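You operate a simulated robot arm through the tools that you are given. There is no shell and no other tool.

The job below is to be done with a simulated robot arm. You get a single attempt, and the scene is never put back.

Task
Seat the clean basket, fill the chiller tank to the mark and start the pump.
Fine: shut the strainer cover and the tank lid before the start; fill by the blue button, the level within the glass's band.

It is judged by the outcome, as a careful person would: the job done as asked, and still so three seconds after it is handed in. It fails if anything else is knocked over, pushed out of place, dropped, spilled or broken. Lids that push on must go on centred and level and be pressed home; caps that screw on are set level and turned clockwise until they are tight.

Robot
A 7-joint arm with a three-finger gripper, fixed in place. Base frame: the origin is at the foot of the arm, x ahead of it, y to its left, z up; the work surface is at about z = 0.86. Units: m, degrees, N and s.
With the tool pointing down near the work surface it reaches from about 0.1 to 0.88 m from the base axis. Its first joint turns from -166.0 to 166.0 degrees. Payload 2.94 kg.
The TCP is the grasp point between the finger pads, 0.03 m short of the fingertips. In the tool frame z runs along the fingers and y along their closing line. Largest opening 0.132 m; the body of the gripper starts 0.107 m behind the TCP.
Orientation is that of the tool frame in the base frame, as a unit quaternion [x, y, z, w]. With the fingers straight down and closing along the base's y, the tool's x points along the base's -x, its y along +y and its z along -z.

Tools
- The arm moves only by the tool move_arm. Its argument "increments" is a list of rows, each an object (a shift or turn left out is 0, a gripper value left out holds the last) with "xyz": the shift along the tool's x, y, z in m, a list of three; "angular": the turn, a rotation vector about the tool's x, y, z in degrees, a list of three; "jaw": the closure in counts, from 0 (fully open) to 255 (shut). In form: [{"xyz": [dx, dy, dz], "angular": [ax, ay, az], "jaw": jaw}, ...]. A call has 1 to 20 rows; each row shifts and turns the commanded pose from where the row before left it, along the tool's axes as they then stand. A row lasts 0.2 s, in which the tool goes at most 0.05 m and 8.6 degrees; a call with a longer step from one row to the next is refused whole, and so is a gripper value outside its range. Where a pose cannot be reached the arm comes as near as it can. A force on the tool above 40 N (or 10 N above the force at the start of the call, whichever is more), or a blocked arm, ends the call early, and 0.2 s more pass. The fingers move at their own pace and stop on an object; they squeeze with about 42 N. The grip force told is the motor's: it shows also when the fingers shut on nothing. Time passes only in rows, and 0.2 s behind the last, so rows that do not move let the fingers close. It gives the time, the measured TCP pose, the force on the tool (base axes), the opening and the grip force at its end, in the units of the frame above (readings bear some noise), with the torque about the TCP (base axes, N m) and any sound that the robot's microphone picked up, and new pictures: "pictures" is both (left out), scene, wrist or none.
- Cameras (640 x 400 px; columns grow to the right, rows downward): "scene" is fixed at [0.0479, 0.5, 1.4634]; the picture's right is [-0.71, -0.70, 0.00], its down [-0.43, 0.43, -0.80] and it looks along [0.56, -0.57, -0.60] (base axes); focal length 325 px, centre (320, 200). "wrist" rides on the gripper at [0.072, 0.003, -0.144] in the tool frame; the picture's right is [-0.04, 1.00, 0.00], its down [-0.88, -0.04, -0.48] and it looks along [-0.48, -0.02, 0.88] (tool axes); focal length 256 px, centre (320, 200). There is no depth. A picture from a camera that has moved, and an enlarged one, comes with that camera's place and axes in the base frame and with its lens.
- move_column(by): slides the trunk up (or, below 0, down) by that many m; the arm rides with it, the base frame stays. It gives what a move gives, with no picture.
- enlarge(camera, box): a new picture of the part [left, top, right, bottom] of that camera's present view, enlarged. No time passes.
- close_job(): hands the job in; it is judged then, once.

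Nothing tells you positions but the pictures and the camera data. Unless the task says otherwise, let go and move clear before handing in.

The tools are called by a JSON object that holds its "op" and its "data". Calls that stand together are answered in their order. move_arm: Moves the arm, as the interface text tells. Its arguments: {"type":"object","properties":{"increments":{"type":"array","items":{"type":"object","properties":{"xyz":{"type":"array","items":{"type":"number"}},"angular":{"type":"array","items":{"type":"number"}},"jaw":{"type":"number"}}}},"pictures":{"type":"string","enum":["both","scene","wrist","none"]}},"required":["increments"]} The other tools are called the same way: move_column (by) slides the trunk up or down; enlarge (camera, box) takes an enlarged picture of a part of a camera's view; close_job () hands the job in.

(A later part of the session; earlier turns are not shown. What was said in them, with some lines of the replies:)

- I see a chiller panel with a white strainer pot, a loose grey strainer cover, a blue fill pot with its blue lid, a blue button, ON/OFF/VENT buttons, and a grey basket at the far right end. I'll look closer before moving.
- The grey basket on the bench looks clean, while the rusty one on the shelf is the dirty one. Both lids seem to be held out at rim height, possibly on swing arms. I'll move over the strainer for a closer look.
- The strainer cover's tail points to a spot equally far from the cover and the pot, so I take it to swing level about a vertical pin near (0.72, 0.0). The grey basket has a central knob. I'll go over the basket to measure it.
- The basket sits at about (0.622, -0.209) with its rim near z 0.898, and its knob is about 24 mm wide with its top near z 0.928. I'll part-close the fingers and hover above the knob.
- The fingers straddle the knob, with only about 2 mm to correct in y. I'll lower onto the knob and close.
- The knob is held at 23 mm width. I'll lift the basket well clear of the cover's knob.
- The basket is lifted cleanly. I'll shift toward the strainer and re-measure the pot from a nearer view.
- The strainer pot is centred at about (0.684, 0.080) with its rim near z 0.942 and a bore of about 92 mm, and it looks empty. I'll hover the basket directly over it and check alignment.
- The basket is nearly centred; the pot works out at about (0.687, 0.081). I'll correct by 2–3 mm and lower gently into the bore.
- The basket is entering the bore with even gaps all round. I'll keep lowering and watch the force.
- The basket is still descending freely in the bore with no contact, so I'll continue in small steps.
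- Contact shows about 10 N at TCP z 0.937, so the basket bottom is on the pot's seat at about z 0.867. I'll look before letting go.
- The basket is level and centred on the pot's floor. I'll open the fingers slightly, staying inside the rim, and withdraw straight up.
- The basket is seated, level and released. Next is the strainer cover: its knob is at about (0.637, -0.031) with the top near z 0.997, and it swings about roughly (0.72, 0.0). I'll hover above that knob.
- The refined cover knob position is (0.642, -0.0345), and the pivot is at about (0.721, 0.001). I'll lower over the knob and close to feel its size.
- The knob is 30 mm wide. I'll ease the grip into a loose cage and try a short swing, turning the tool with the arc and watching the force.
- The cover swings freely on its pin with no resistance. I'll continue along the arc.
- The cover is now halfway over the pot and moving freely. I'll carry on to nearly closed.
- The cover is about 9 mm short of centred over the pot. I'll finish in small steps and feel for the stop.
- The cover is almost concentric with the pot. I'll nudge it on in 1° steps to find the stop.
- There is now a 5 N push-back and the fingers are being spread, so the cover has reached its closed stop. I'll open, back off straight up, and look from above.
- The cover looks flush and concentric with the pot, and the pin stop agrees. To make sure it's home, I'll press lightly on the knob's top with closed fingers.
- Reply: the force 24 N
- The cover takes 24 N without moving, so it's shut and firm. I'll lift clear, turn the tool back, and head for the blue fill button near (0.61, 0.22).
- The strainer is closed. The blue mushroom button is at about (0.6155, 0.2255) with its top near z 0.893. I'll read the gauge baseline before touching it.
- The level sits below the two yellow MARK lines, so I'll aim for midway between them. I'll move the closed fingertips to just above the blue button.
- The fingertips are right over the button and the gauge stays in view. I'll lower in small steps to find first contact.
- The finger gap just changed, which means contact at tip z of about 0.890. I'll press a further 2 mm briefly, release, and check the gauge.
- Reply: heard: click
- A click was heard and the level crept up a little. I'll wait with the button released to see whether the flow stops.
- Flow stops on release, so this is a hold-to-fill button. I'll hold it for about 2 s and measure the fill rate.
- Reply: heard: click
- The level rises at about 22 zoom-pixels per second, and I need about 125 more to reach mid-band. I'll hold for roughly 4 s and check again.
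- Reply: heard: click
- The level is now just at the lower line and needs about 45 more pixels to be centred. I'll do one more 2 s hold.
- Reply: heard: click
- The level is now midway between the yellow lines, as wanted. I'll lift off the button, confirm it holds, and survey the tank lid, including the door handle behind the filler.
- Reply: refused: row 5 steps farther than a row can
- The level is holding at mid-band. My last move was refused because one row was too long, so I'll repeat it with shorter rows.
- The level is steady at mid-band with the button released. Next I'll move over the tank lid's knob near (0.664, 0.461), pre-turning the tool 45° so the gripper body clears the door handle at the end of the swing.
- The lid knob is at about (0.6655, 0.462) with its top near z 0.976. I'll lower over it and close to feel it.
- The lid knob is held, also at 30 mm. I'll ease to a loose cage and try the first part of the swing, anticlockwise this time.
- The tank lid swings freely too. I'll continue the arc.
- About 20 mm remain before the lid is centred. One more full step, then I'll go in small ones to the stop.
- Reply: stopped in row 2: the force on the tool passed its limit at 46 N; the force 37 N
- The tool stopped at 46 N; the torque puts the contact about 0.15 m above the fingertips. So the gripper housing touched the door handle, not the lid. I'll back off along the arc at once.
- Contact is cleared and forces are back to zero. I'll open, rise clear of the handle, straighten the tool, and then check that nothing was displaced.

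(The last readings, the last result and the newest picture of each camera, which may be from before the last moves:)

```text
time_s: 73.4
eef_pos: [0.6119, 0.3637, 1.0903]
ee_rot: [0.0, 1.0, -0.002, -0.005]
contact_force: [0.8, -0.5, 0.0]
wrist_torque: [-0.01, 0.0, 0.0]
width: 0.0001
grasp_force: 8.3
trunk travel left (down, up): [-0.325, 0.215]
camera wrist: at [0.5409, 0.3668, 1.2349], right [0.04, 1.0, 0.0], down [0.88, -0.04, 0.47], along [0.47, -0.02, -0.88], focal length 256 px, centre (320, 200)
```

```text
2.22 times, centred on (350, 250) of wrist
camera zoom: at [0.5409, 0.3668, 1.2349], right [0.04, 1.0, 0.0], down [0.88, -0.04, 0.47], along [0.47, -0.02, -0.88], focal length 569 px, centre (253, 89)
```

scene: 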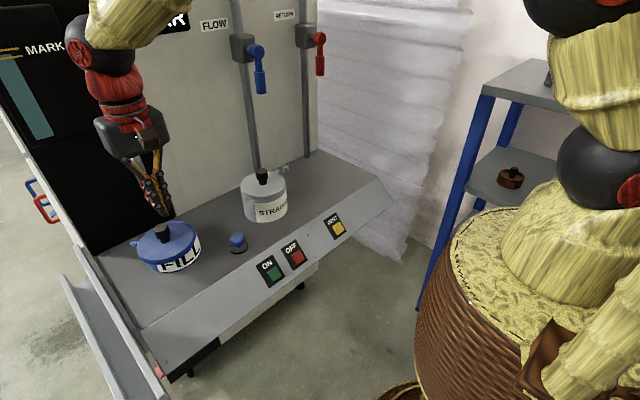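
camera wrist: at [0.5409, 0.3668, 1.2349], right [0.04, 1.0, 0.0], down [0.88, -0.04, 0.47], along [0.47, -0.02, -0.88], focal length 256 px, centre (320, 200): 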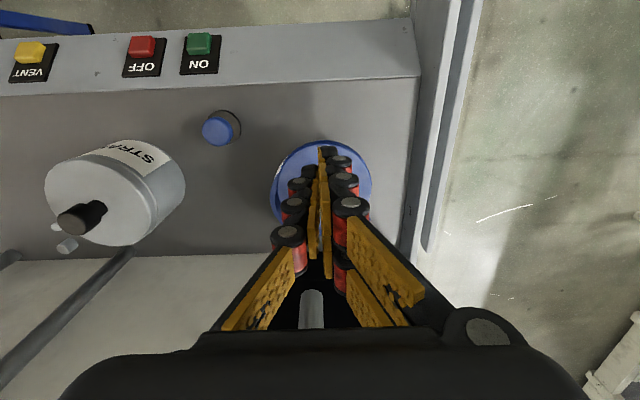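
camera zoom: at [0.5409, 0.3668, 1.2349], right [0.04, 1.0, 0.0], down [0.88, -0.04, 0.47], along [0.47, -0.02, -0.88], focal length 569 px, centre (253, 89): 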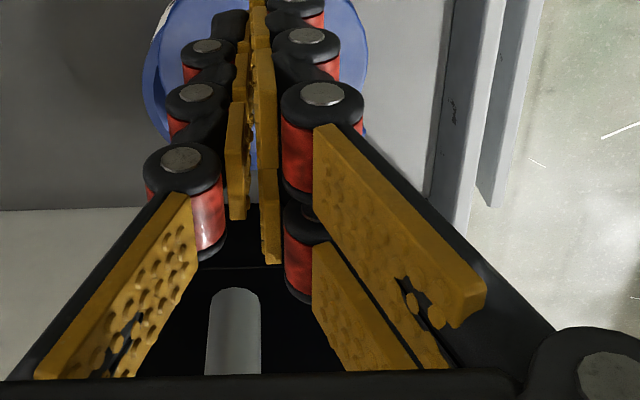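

The door and handle look undisturbed, and the lid is about 30 mm short of closed. I'll instead push its knob from the robot side with closed fingers, so the housing stays well clear of the handle.

{"op": "move_arm", "data": {"increments": [{"xyz": [-0.014, 0.001, 0.02], "angular": [-0.23, -0.57, 0]}, {"xyz": [-0.012, 0, 0.03]}, {"xyz": [0, 0, 0.04]}, {"xyz": [0, 0, 0.027]}, {}, {}], "pictures": "both"}}

{"op": "enlarge", "data": {"camera": "scene", "box": [100, 180, 220, 290]}}

{"op": "enlarge", "data": {"camera": "wrist", "box": [220, 80, 440, 280]}}

```text
time_s: 74.8
eef_pos: [0.6382, 0.3652, 0.9734]
ee_rot: [0.0, 1.0, 0.0, 0.0]
contact_force: [0.4, 0.3, 0.4]
wrist_torque: [-0.01, 0.02, 0.02]
width: 0.0
grasp_force: 28.5
trunk travel left (down, up): [-0.325, 0.215]
camera wrist: at [0.5652, 0.3678, 1.1165], right [0.04, 1.0, 0.0], down [0.88, -0.04, 0.48], along [0.47, -0.02, -0.88], focal length 256 px, centre (320, 200)
```

scene: 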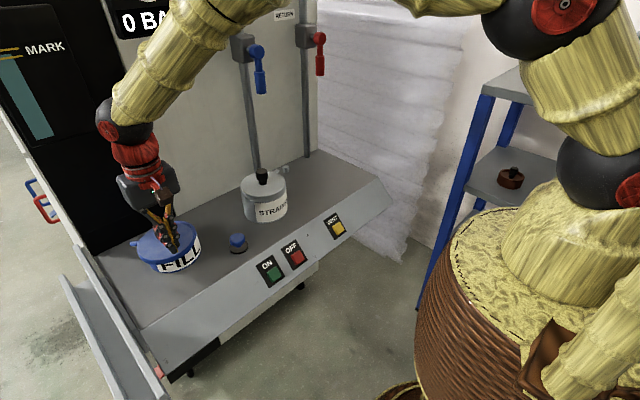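
wrist: 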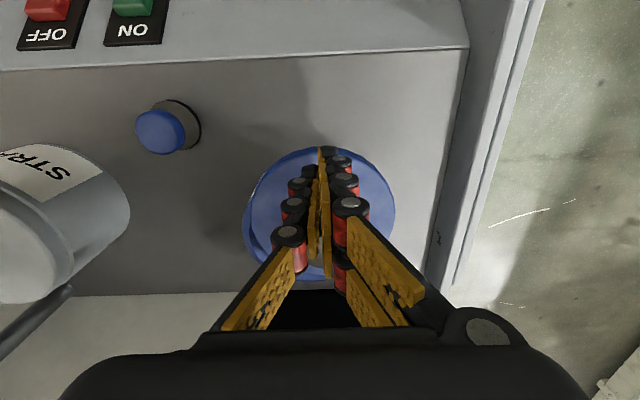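

```text
3.64 times, centred on (160, 235) of scene
camera zoom: at [0.0479, 0.5, 1.4634], right [-0.71, -0.7, 0.0], down [-0.43, 0.43, -0.8], along [0.56, -0.57, -0.6], focal length 1183 px, centre (902, 73)
```

zoom: 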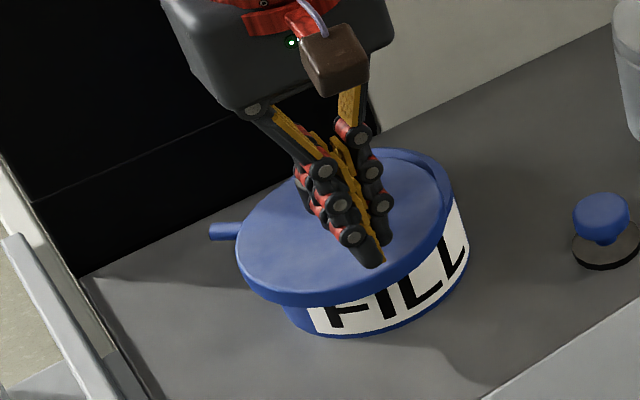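

```text
2.00 times, centred on (330, 180) of wrist
camera zoom: at [0.5652, 0.3678, 1.1165], right [0.04, 1.0, 0.0], down [0.88, -0.04, 0.48], along [0.47, -0.02, -0.88], focal length 512 px, centre (300, 240)
```

zoom: 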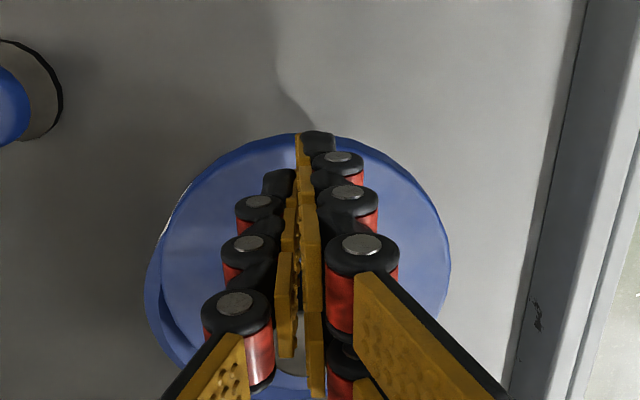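

The fingers are down behind the knob on the robot side. I'll push forward in small steps and watch the force.

{"op": "move_arm", "data": {"increments": [{"xyz": [-0.006, 0, 0]}, {"xyz": [-0.006, 0, 0]}, {"xyz": [-0.005, -0.001, 0]}, {"xyz": [-0.004, -0.002, 0]}, {}], "pictures": "scene"}}

{"op": "enlarge", "data": {"camera": "scene", "box": [100, 180, 220, 290]}}

```text
time_s: 76.0
eef_pos: [0.6589, 0.3618, 0.974]
ee_rot: [0.0, 1.0, 0.0, 0.0]
contact_force: [-0.6, 0.0, 0.5]
wrist_torque: [-0.01, 0.01, 0.02]
width: 0.0
grasp_force: 28.5
trunk travel left (down, up): [-0.325, 0.215]
```

scene: 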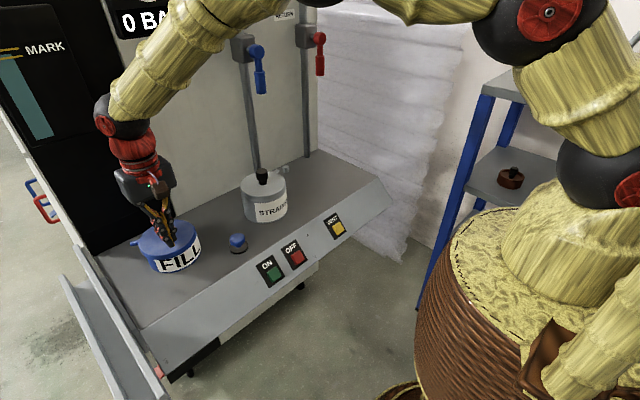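

```text
3.64 times, centred on (160, 235) of scene
camera zoom: at [0.0479, 0.5, 1.4634], right [-0.71, -0.7, 0.0], down [-0.43, 0.43, -0.8], along [0.56, -0.57, -0.6], focal length 1183 px, centre (902, 73)
```

zoom: 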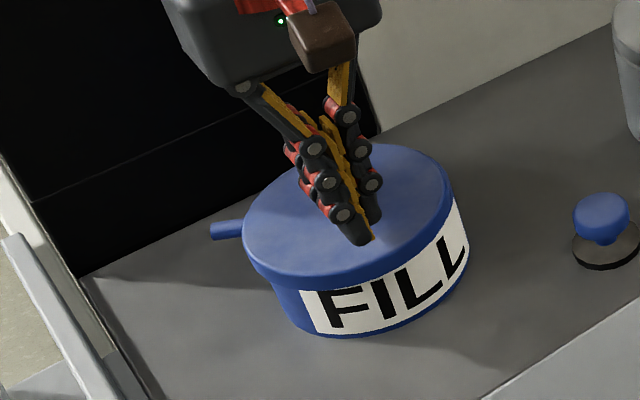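

{"op": "move_arm", "data": {"increments": [{"xyz": [-0.004, -0.0025, 0]}, {"xyz": [-0.004, -0.0025, 0]}, {"xyz": [-0.004, -0.0025, 0]}, {}], "pictures": "none"}}

{"op": "enlarge", "data": {"camera": "scene", "box": [100, 150, 220, 290]}}

```text
time_s: 77.0
eef_pos: [0.6709, 0.3533, 0.9738]
ee_rot: [0.001, 1.0, 0.001, 0.0]
contact_force: [0.5, 0.2, 0.7]
wrist_torque: [0.0, -0.01, -0.02]
width: 0.0
grasp_force: 28.7
trunk travel left (down, up): [-0.325, 0.215]
```

```text
2.86 times, centred on (160, 220) of scene
camera zoom: at [0.0479, 0.5, 1.4634], right [-0.71, -0.7, 0.0], down [-0.43, 0.43, -0.8], along [0.56, -0.57, -0.6], focal length 930 px, centre (777, 143)
```

zoom: 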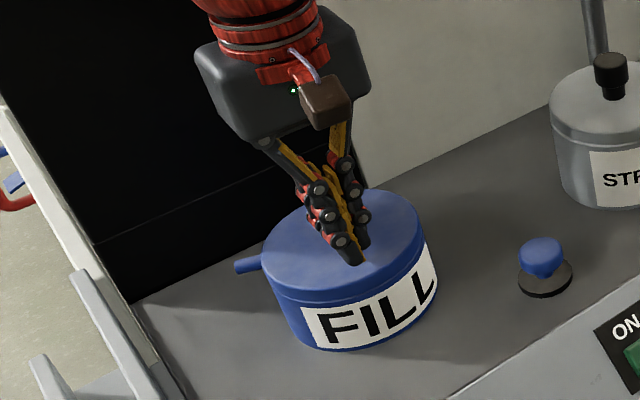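

The lid is nearly concentric. Small steps to its stop now.

{"op": "move_arm", "data": {"increments": [{"xyz": [-0.002, -0.001, 0]}, {"xyz": [-0.002, -0.001, 0]}, {}], "pictures": "none"}}

{"op": "move_arm", "data": {"increments": [{"xyz": [-0.002, -0.001, 0]}, {"xyz": [-0.002, -0.001, 0]}, {}], "pictures": "none"}}

{"op": "enlarge", "data": {"camera": "scene", "box": [100, 180, 220, 290]}}

```text
time_s: 77.8
eef_pos: [0.673, 0.3523, 0.9741]
ee_rot: [-0.001, 1.0, -0.001, -0.001]
contact_force: [-17.2, 8.2, 0.9]
wrist_torque: [0.16, 0.28, 0.18]
width: 0.0
grasp_force: 28.4
trunk travel left (down, up): [-0.325, 0.215]
```

```text
time_s: 78.4
eef_pos: [0.6727, 0.3526, 0.9732]
ee_rot: [-0.001, 1.0, 0.0, -0.005]
contact_force: [-20.2, 13.1, 4.6]
wrist_torque: [0.07, 0.09, 0.28]
width: 0.0
grasp_force: 29.0
trunk travel left (down, up): [-0.325, 0.215]
stopped in row 2: the force on the tool passed its limit at 42 N (the readings are from after the stop); the commanded pose is now the measured one
```

```text
3.64 times, centred on (160, 235) of scene
camera zoom: at [0.0479, 0.5, 1.4634], right [-0.71, -0.7, 0.0], down [-0.43, 0.43, -0.8], along [0.56, -0.57, -0.6], focal length 1183 px, centre (902, 73)
```

zoom: 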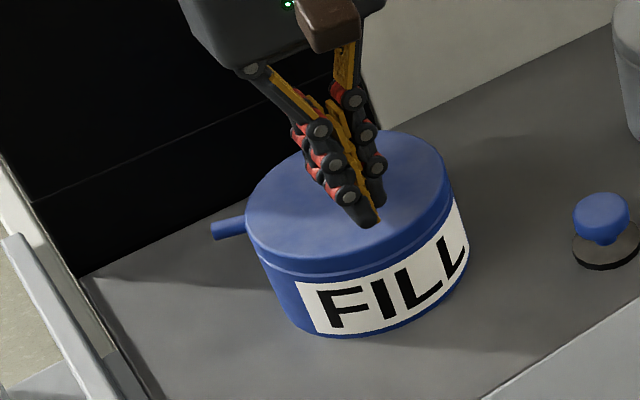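

The push-back is at knob height and opposite to the swing direction, so the tank lid is on its closed stop. I'll back away, rise, and inspect.

{"op": "move_arm", "data": {"increments": [{"xyz": [0.015, 0.003, 0]}, {"xyz": [0.02, 0, -0.01]}, {"xyz": [0, 0, -0.04]}, {"xyz": [0.0, 0, -0.045]}, {"xyz": [0.03, -0.02, -0.03]}, {"xyz": [0.03, -0.03, 0]}, {}, {}], "pictures": "both"}}

{"op": "enlarge", "data": {"camera": "scene", "box": [100, 190, 220, 290]}}

{"op": "enlarge", "data": {"camera": "wrist", "box": [260, 130, 500, 310]}}

{"op": "enlarge", "data": {"camera": "scene", "box": [0, 40, 50, 80]}}

```text
time_s: 80.2
eef_pos: [0.5804, 0.3031, 1.0983]
ee_rot: [0.001, 1.0, 0.0, -0.003]
contact_force: [0.5, -0.2, -0.3]
wrist_torque: [0.0, -0.02, 0.0]
width: 0.0
grasp_force: 28.6
trunk travel left (down, up): [-0.325, 0.215]
camera wrist: at [0.5086, 0.3057, 1.2422], right [0.04, 1.0, 0.0], down [0.88, -0.04, 0.47], along [0.47, -0.02, -0.88], focal length 256 px, centre (320, 200)
```

scene: 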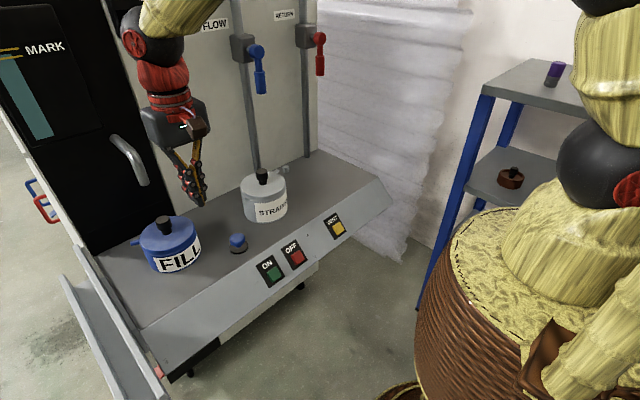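
wrist: 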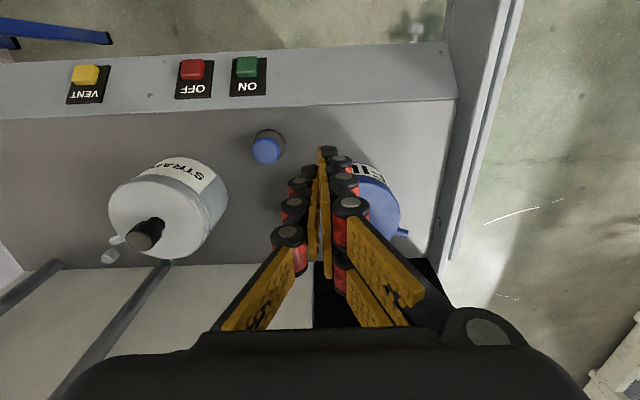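

```text
4.00 times, centred on (160, 240) of scene
camera zoom: at [0.0479, 0.5, 1.4634], right [-0.71, -0.7, 0.0], down [-0.43, 0.43, -0.8], along [0.56, -0.57, -0.6], focal length 1302 px, centre (960, 40)
```

zoom: 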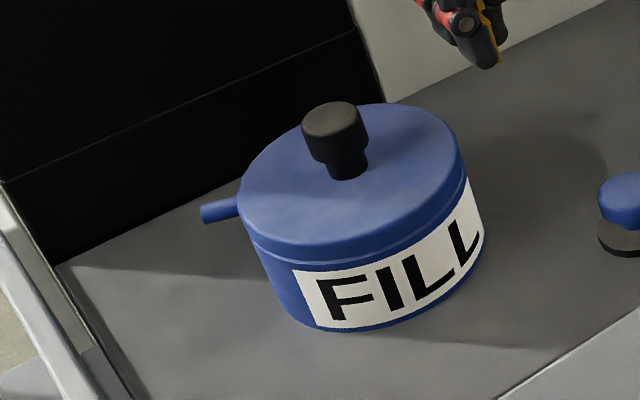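

```text
2.22 times, centred on (380, 220) of wrist
camera zoom: at [0.5086, 0.3057, 1.2422], right [0.04, 1.0, 0.0], down [0.88, -0.04, 0.47], along [0.47, -0.02, -0.88], focal length 569 px, centre (187, 156)
```

zoom: 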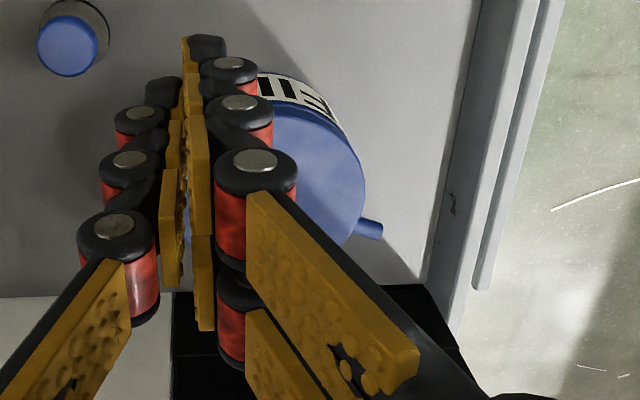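

```text
10.00 times, centred on (25, 60) of scene
camera zoom: at [0.0479, 0.5, 1.4634], right [-0.71, -0.7, 0.0], down [-0.43, 0.43, -0.8], along [0.56, -0.57, -0.6], focal length 3254 px, centre (3270, 1600)
```

zoom: 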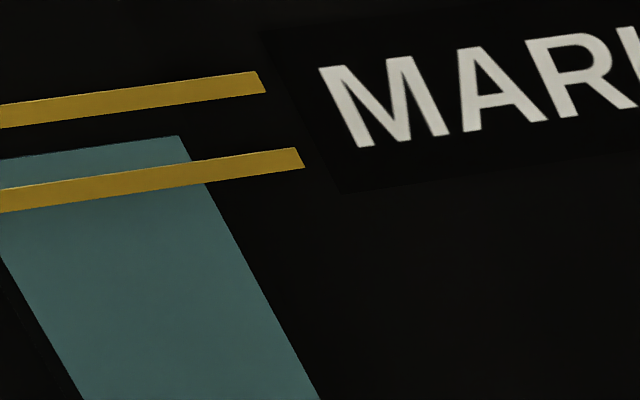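

Both covers are shut and the level is still mid-band. The green ON button is at about (0.507, 0.200, 0.823) on the sloped face, so I'll move in front of it and tilt the tool to press square to the slope.

{"op": "move_arm", "data": {"increments": [{"xyz": [0.026, -0.0206, 0.0156]}, {"xyz": [0.026, -0.0206, 0.0156]}, {"xyz": [0.026, -0.0206, 0.0156]}, {"xyz": [0.026, -0.0206, 0.0156]}, {"xyz": [0.026, -0.0206, 0.0156]}, {"angular": [0, -8, 0]}, {"angular": [0, -8, 0]}, {"angular": [0, -8, 0]}, {"angular": [0, -8, 0]}, {"angular": [0, -8, 0]}, {}, {}], "pictures": "both"}}

{"op": "enlarge", "data": {"camera": "scene", "box": [200, 180, 360, 300]}}

{"op": "enlarge", "data": {"camera": "wrist", "box": [200, 80, 440, 280]}}

```text
time_s: 82.8
eef_pos: [0.4528, 0.2011, 1.0207]
ee_rot: [-0.001, 0.941, 0.001, 0.338]
contact_force: [0.0, 0.0, 0.4]
wrist_torque: [-0.04, 0.01, -0.01]
width: 0.0001
grasp_force: 28.7
trunk travel left (down, up): [-0.325, 0.215]
camera wrist: at [0.3036, 0.2032, 1.0852], right [0.03, 1.0, 0.03], down [0.37, -0.04, 0.93], along [0.93, -0.02, -0.37], focal length 256 px, centre (320, 200)
```

scene: 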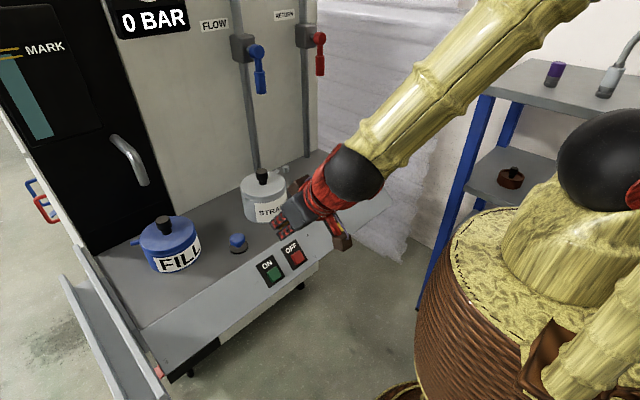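
wrist: 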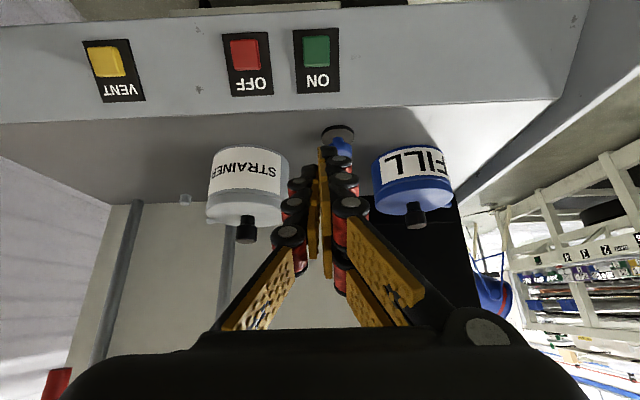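

```text
3.33 times, centred on (280, 240) of scene
camera zoom: at [0.0479, 0.5, 1.4634], right [-0.71, -0.7, 0.0], down [-0.43, 0.43, -0.8], along [0.56, -0.57, -0.6], focal length 1085 px, centre (453, 67)
```

zoom: 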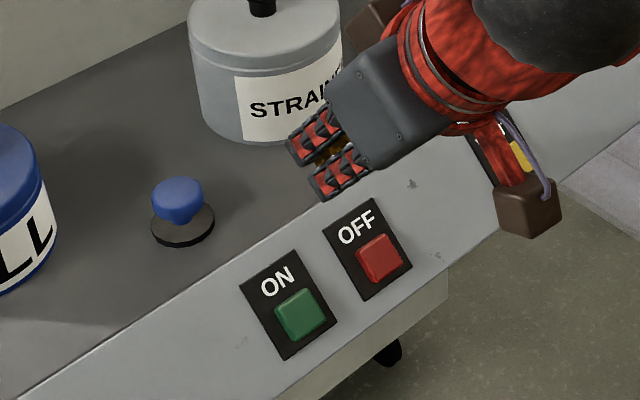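

```text
2.00 times, centred on (320, 180) of wrist
camera zoom: at [0.3036, 0.2032, 1.0852], right [0.03, 1.0, 0.03], down [0.37, -0.04, 0.93], along [0.93, -0.02, -0.37], focal length 512 px, centre (320, 240)
```

zoom: 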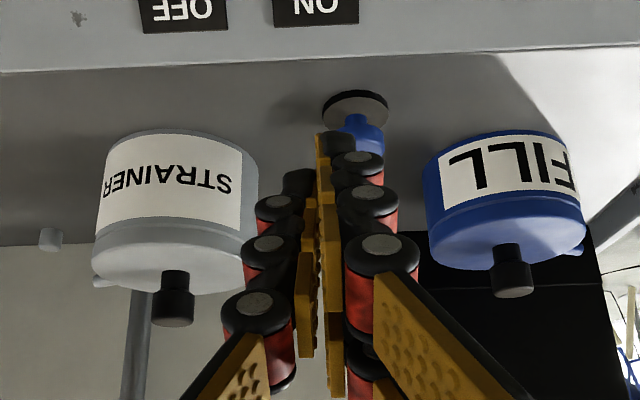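

From this new angle the ON button is confirmed at (0.507, 0.2005, 0.823), and the panel slopes about 39.5°, which matches the tool tilt. I'll line up on its axis and approach.

{"op": "move_arm", "data": {"increments": [{"xyz": [0.042, 0, 0]}, {"xyz": [0.042, 0, 0]}, {"xyz": [0, 0, 0.04]}, {"xyz": [0, 0, 0.04]}, {"xyz": [0, 0, 0.035]}, {"xyz": [0, 0, 0.02]}, {}, {}], "pictures": "both"}}

{"op": "enlarge", "data": {"camera": "scene", "box": [220, 210, 340, 310]}}

{"op": "enlarge", "data": {"camera": "wrist", "box": [220, 80, 420, 240]}}

```text
time_s: 84.6
eef_pos: [0.4731, 0.201, 0.8627]
ee_rot: [-0.001, 0.941, 0.0, 0.338]
contact_force: [-0.2, -0.2, -0.2]
wrist_torque: [0.0, 0.02, 0.03]
width: 0.0001
grasp_force: 28.7
trunk travel left (down, up): [-0.325, 0.215]
camera wrist: at [0.3251, 0.2033, 0.9277], right [0.03, 1.0, 0.03], down [0.37, -0.04, 0.93], along [0.93, -0.02, -0.37], focal length 256 px, centre (320, 200)
```

scene: 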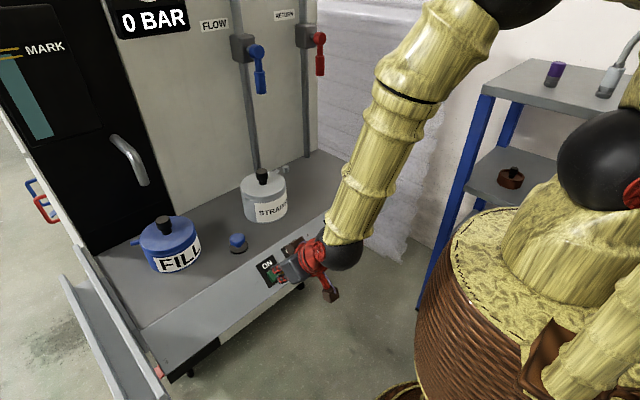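
wrist: 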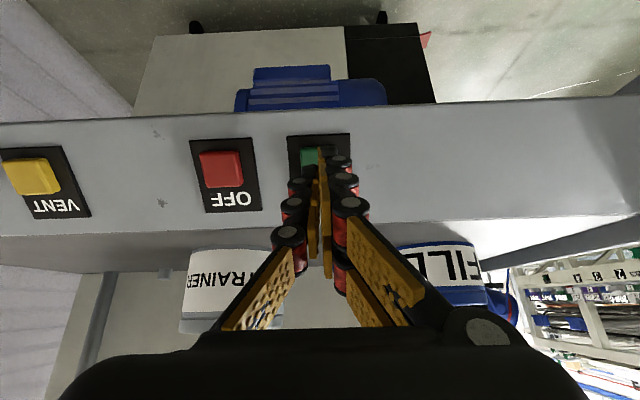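

```text
4.00 times, centred on (280, 260) of scene
camera zoom: at [0.0479, 0.5, 1.4634], right [-0.71, -0.7, 0.0], down [-0.43, 0.43, -0.8], along [0.56, -0.57, -0.6], focal length 1302 px, centre (480, -40)
```

zoom: 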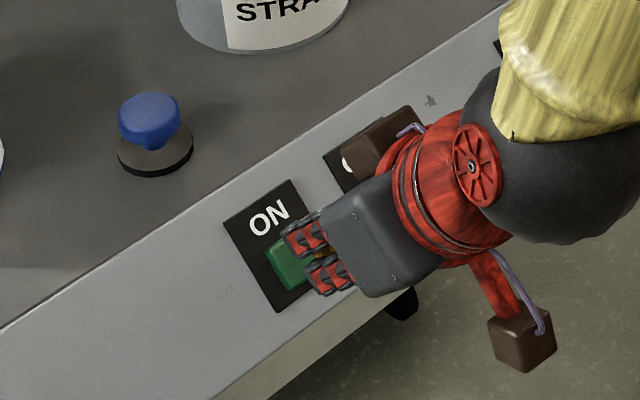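

```text
2.50 times, centred on (320, 160) of wrist
camera zoom: at [0.3251, 0.2033, 0.9277], right [0.03, 1.0, 0.03], down [0.37, -0.04, 0.93], along [0.93, -0.02, -0.37], focal length 640 px, centre (320, 300)
```

zoom: 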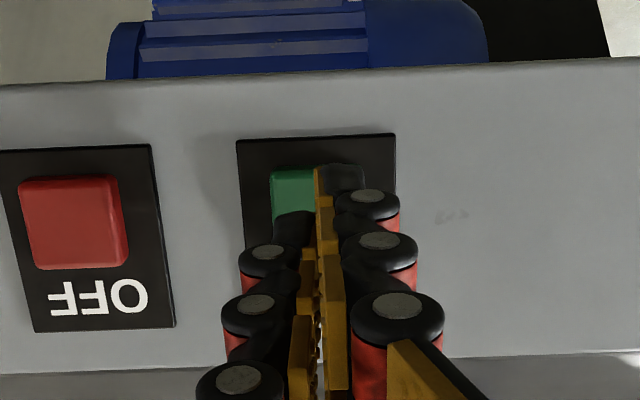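

The fingertip is centred on the ON button, about 22 mm away along its axis. I'll close in and then press in small steps.

{"op": "move_arm", "data": {"increments": [{"xyz": [0, 0, 0.01]}, {"xyz": [0, 0, 0.008]}, {"xyz": [0, 0, 0.002]}, {}], "pictures": "none"}}

{"op": "move_arm", "data": {"increments": [{"xyz": [0, 0, 0.002]}, {"xyz": [0, 0, 0.002]}, {}], "pictures": "scene"}}

```text
time_s: 85.6
eef_pos: [0.4854, 0.2015, 0.8492]
ee_rot: [0.0, 0.941, -0.001, 0.339]
contact_force: [0.0, -0.3, 1.0]
wrist_torque: [0.0, 0.03, 0.0]
width: 0.0001
grasp_force: 28.8
trunk travel left (down, up): [-0.325, 0.215]
```

```text
time_s: 86.4
eef_pos: [0.4889, 0.2003, 0.8461]
ee_rot: [0.0, 0.941, 0.0, 0.339]
contact_force: [-1.9, 0.2, 1.9]
wrist_torque: [-0.01, -0.03, 0.0]
width: 0.0002
grasp_force: 28.9
trunk travel left (down, up): [-0.325, 0.215]
heard: click
```

scene: 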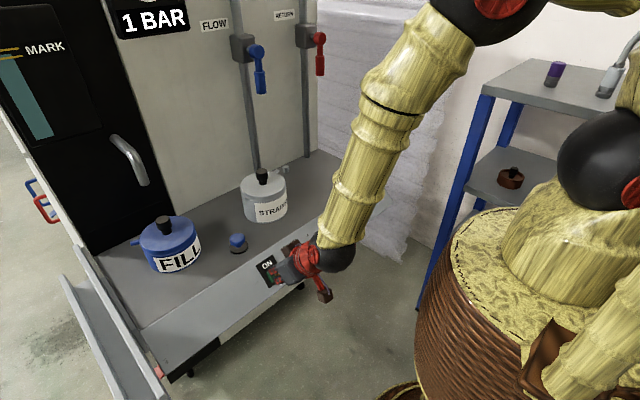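

A click was heard and the display went from 0 to 1 BAR, so the pump is starting. I'll release and retreat straight back along the button's axis.

{"op": "move_arm", "data": {"increments": [{"xyz": [0, 0, -0.01]}, {"xyz": [0, 0, -0.03]}, {"xyz": [0, 0, -0.04]}, {"xyz": [0, 0, -0.04]}, {"xyz": [0, 0, -0.04]}, {}, {}], "pictures": "both"}}

{"op": "enlarge", "data": {"camera": "scene", "box": [0, 40, 50, 80]}}

{"op": "enlarge", "data": {"camera": "scene", "box": [90, 0, 330, 150]}}

{"op": "enlarge", "data": {"camera": "scene", "box": [90, 150, 330, 310]}}

```text
time_s: 88.0
eef_pos: [0.3869, 0.2015, 0.9671]
ee_rot: [0.0, 0.941, -0.001, 0.339]
contact_force: [-0.1, 0.3, -0.6]
wrist_torque: [0.01, -0.02, 0.02]
width: 0.0
grasp_force: 28.8
trunk travel left (down, up): [-0.325, 0.215]
camera wrist: at [0.2377, 0.2031, 1.032], right [0.03, 1.0, 0.03], down [0.37, -0.04, 0.93], along [0.93, -0.02, -0.37], focal length 256 px, centre (320, 200)
```

scene: 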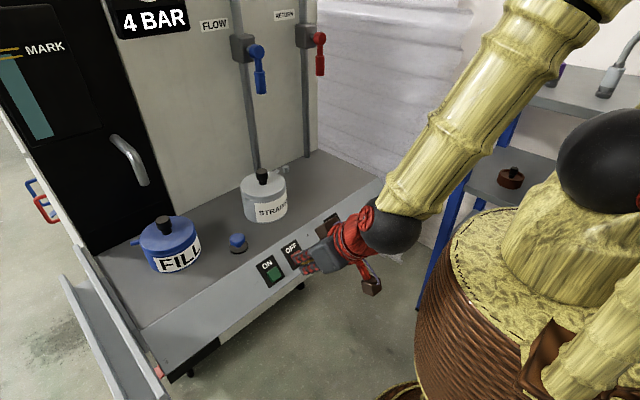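
wrist: 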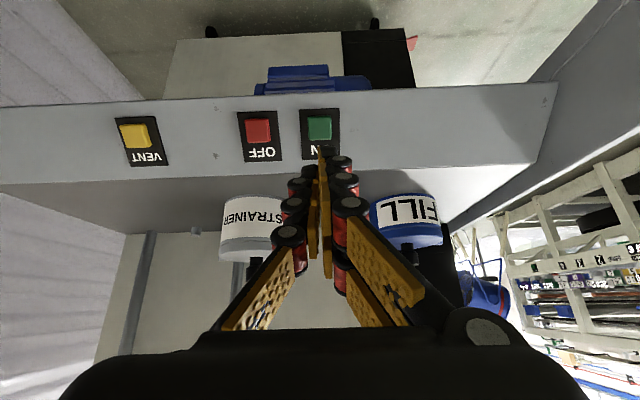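

```text
10.00 times, centred on (25, 60) of scene
camera zoom: at [0.0479, 0.5, 1.4634], right [-0.71, -0.7, 0.0], down [-0.43, 0.43, -0.8], along [0.56, -0.57, -0.6], focal length 3254 px, centre (3270, 1600)
```

zoom: 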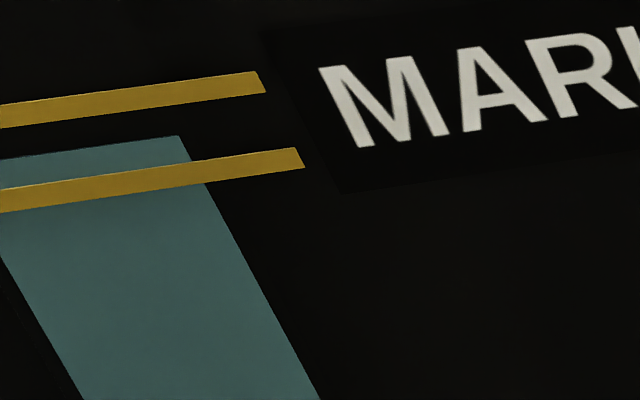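

```text
2.67 times, centred on (210, 75) of scene
camera zoom: at [0.0479, 0.5, 1.4634], right [-0.71, -0.7, 0.0], down [-0.43, 0.43, -0.8], along [0.56, -0.57, -0.6], focal length 868 px, centre (613, 533)
```

zoom: 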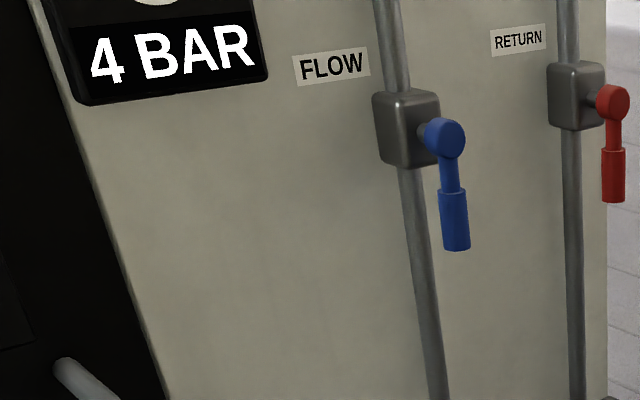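

```text
2.50 times, centred on (210, 230) of scene
camera zoom: at [0.0479, 0.5, 1.4634], right [-0.71, -0.7, 0.0], down [-0.43, 0.43, -0.8], along [0.56, -0.57, -0.6], focal length 814 px, centre (595, 125)
```

zoom: 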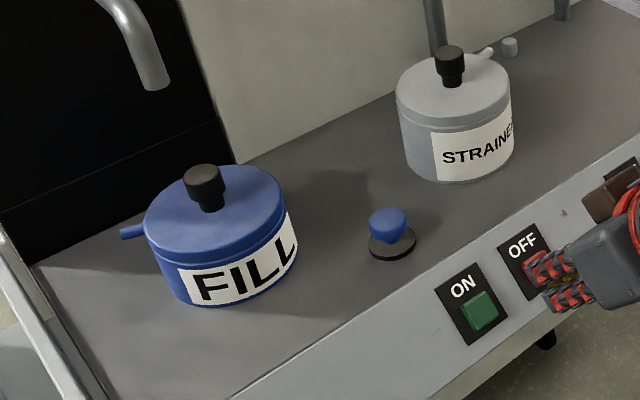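

The pump is running at 4 BAR, the level is holding mid-band, and both covers are shut. I'll bring the tool upright and clear, and wait to see whether the pressure settles.

{"op": "move_arm", "data": {"increments": [{"xyz": [0, 0, -0.03]}, {"xyz": [0, 0, -0.03], "angular": [0, 8, 0]}, {"angular": [0, 8, 0]}, {"angular": [0, 8, 0]}, {"angular": [0, 8, 0]}, {"angular": [0, 7.5, 0]}, {}, {}, {}, {}], "pictures": "both"}}

{"op": "enlarge", "data": {"camera": "scene", "box": [0, 40, 50, 80]}}

{"op": "enlarge", "data": {"camera": "scene", "box": [90, 0, 330, 150]}}

{"op": "enlarge", "data": {"camera": "scene", "box": [90, 150, 390, 330]}}

```text
time_s: 90.2
eef_pos: [0.348, 0.2013, 1.0142]
ee_rot: [0.0, 1.0, 0.0, 0.002]
contact_force: [-0.9, 0.5, -0.2]
wrist_torque: [0.0, -0.01, -0.01]
width: 0.0
grasp_force: 28.6
trunk travel left (down, up): [-0.325, 0.215]
camera wrist: at [0.2748, 0.2031, 1.1582], right [0.04, 1.0, 0.0], down [0.88, -0.04, 0.48], along [0.48, -0.02, -0.88], focal length 256 px, centre (320, 200)
```

scene: 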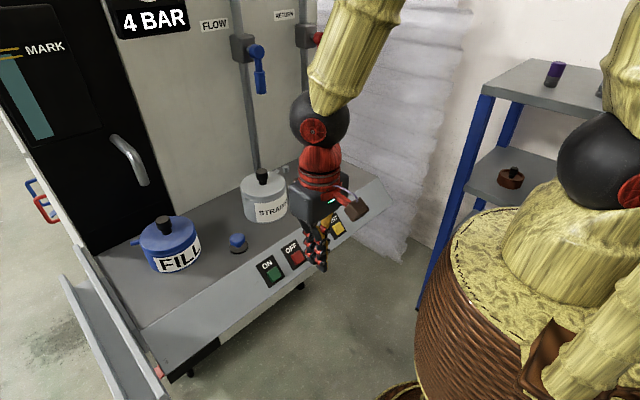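
wrist: 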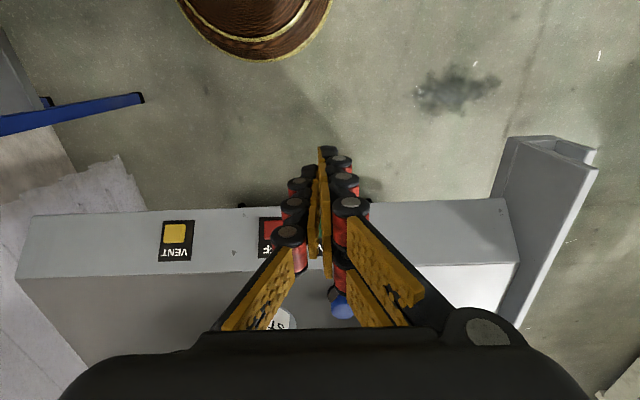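

```text
10.00 times, centred on (25, 60) of scene
camera zoom: at [0.0479, 0.5, 1.4634], right [-0.71, -0.7, 0.0], down [-0.43, 0.43, -0.8], along [0.56, -0.57, -0.6], focal length 3254 px, centre (3270, 1600)
```

zoom: 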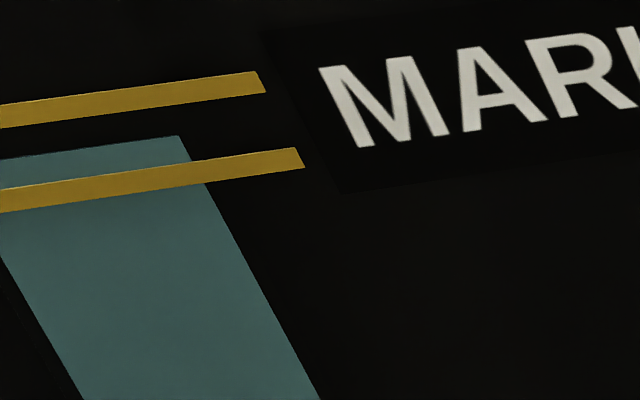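

```text
2.67 times, centred on (210, 75) of scene
camera zoom: at [0.0479, 0.5, 1.4634], right [-0.71, -0.7, 0.0], down [-0.43, 0.43, -0.8], along [0.56, -0.57, -0.6], focal length 868 px, centre (613, 533)
```

zoom: 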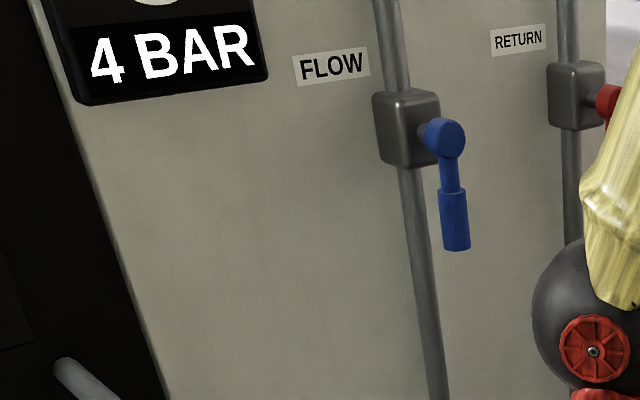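

```text
2.13 times, centred on (240, 240) of scene
camera zoom: at [0.0479, 0.5, 1.4634], right [-0.71, -0.7, 0.0], down [-0.43, 0.43, -0.8], along [0.56, -0.57, -0.6], focal length 694 px, centre (491, 115)
```

zoom: 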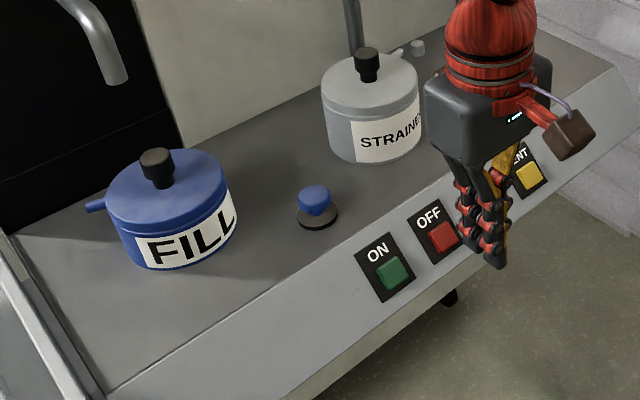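

The pressure has settled at 4 BAR, the level sits mid-band, and both covers are on their stops. I'll wait a couple of seconds more as a last check.

{"op": "move_arm", "data": {"increments": [{"xyz": [0, 0, -0.04]}, {}, {}, {}, {}, {}, {}, {}, {}, {}, {}, {}], "pictures": "scene"}}

{"op": "enlarge", "data": {"camera": "scene", "box": [0, 0, 200, 125]}}

```text
time_s: 92.8
eef_pos: [0.3493, 0.201, 1.0557]
ee_rot: [0.0, 1.0, 0.0, 0.001]
contact_force: [0.0, 0.5, 0.2]
wrist_torque: [0.0, 0.0, 0.05]
width: 0.0
grasp_force: 28.3
trunk travel left (down, up): [-0.325, 0.215]
```

scene: 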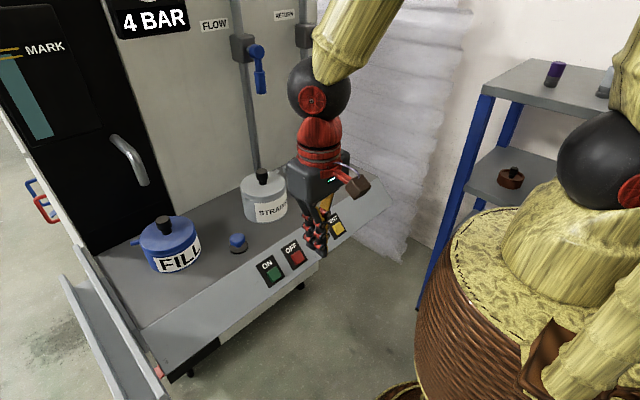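

```text
3.20 times, centred on (100, 62) of scene
camera zoom: at [0.0479, 0.5, 1.4634], right [-0.71, -0.7, 0.0], down [-0.43, 0.43, -0.8], along [0.56, -0.57, -0.6], focal length 1041 px, centre (1024, 640)
```

zoom: 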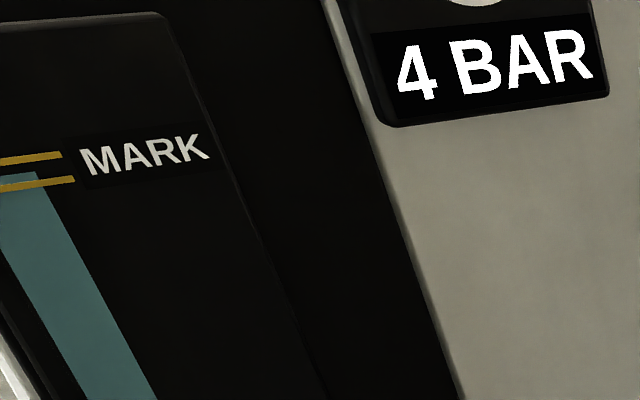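

Everything is holding: pressure steady at 4 BAR, level inside the MARK band, basket seated, both covers shut, and the arm clear. I'm handing the job in.

{"op": "close_job", "data": {}}

```text
The job is handed in.
```

The pump is running and steady at 4 BAR, and the job has been handed in.

- **Basket:** the clean grey basket is seated level on the floor of the strainer pot. The brown basket on the shelf was not touched.
- **Covers:** I swung the strainer cover and the tank lid onto their closed stops before starting the pump. I also pressed the strainer cover with about 24 N and it did not move. I did not press-test the tank lid, because the door handle behind it leaves little room for the gripper.
- **Level:** filled with the blue button to midway between the two MARK lines. It has not moved since, including after the pump started.

While swinging the tank lid, the gripper housing touched the cabinet door handle with about 46 N. The arm stopped and I backed it off. In the pictures the handle and door look undisturbed. I finished closing the lid by pushing its knob from the robot side.

I saw nothing spilled, dropped or knocked over, and the arm is clear of the machine.
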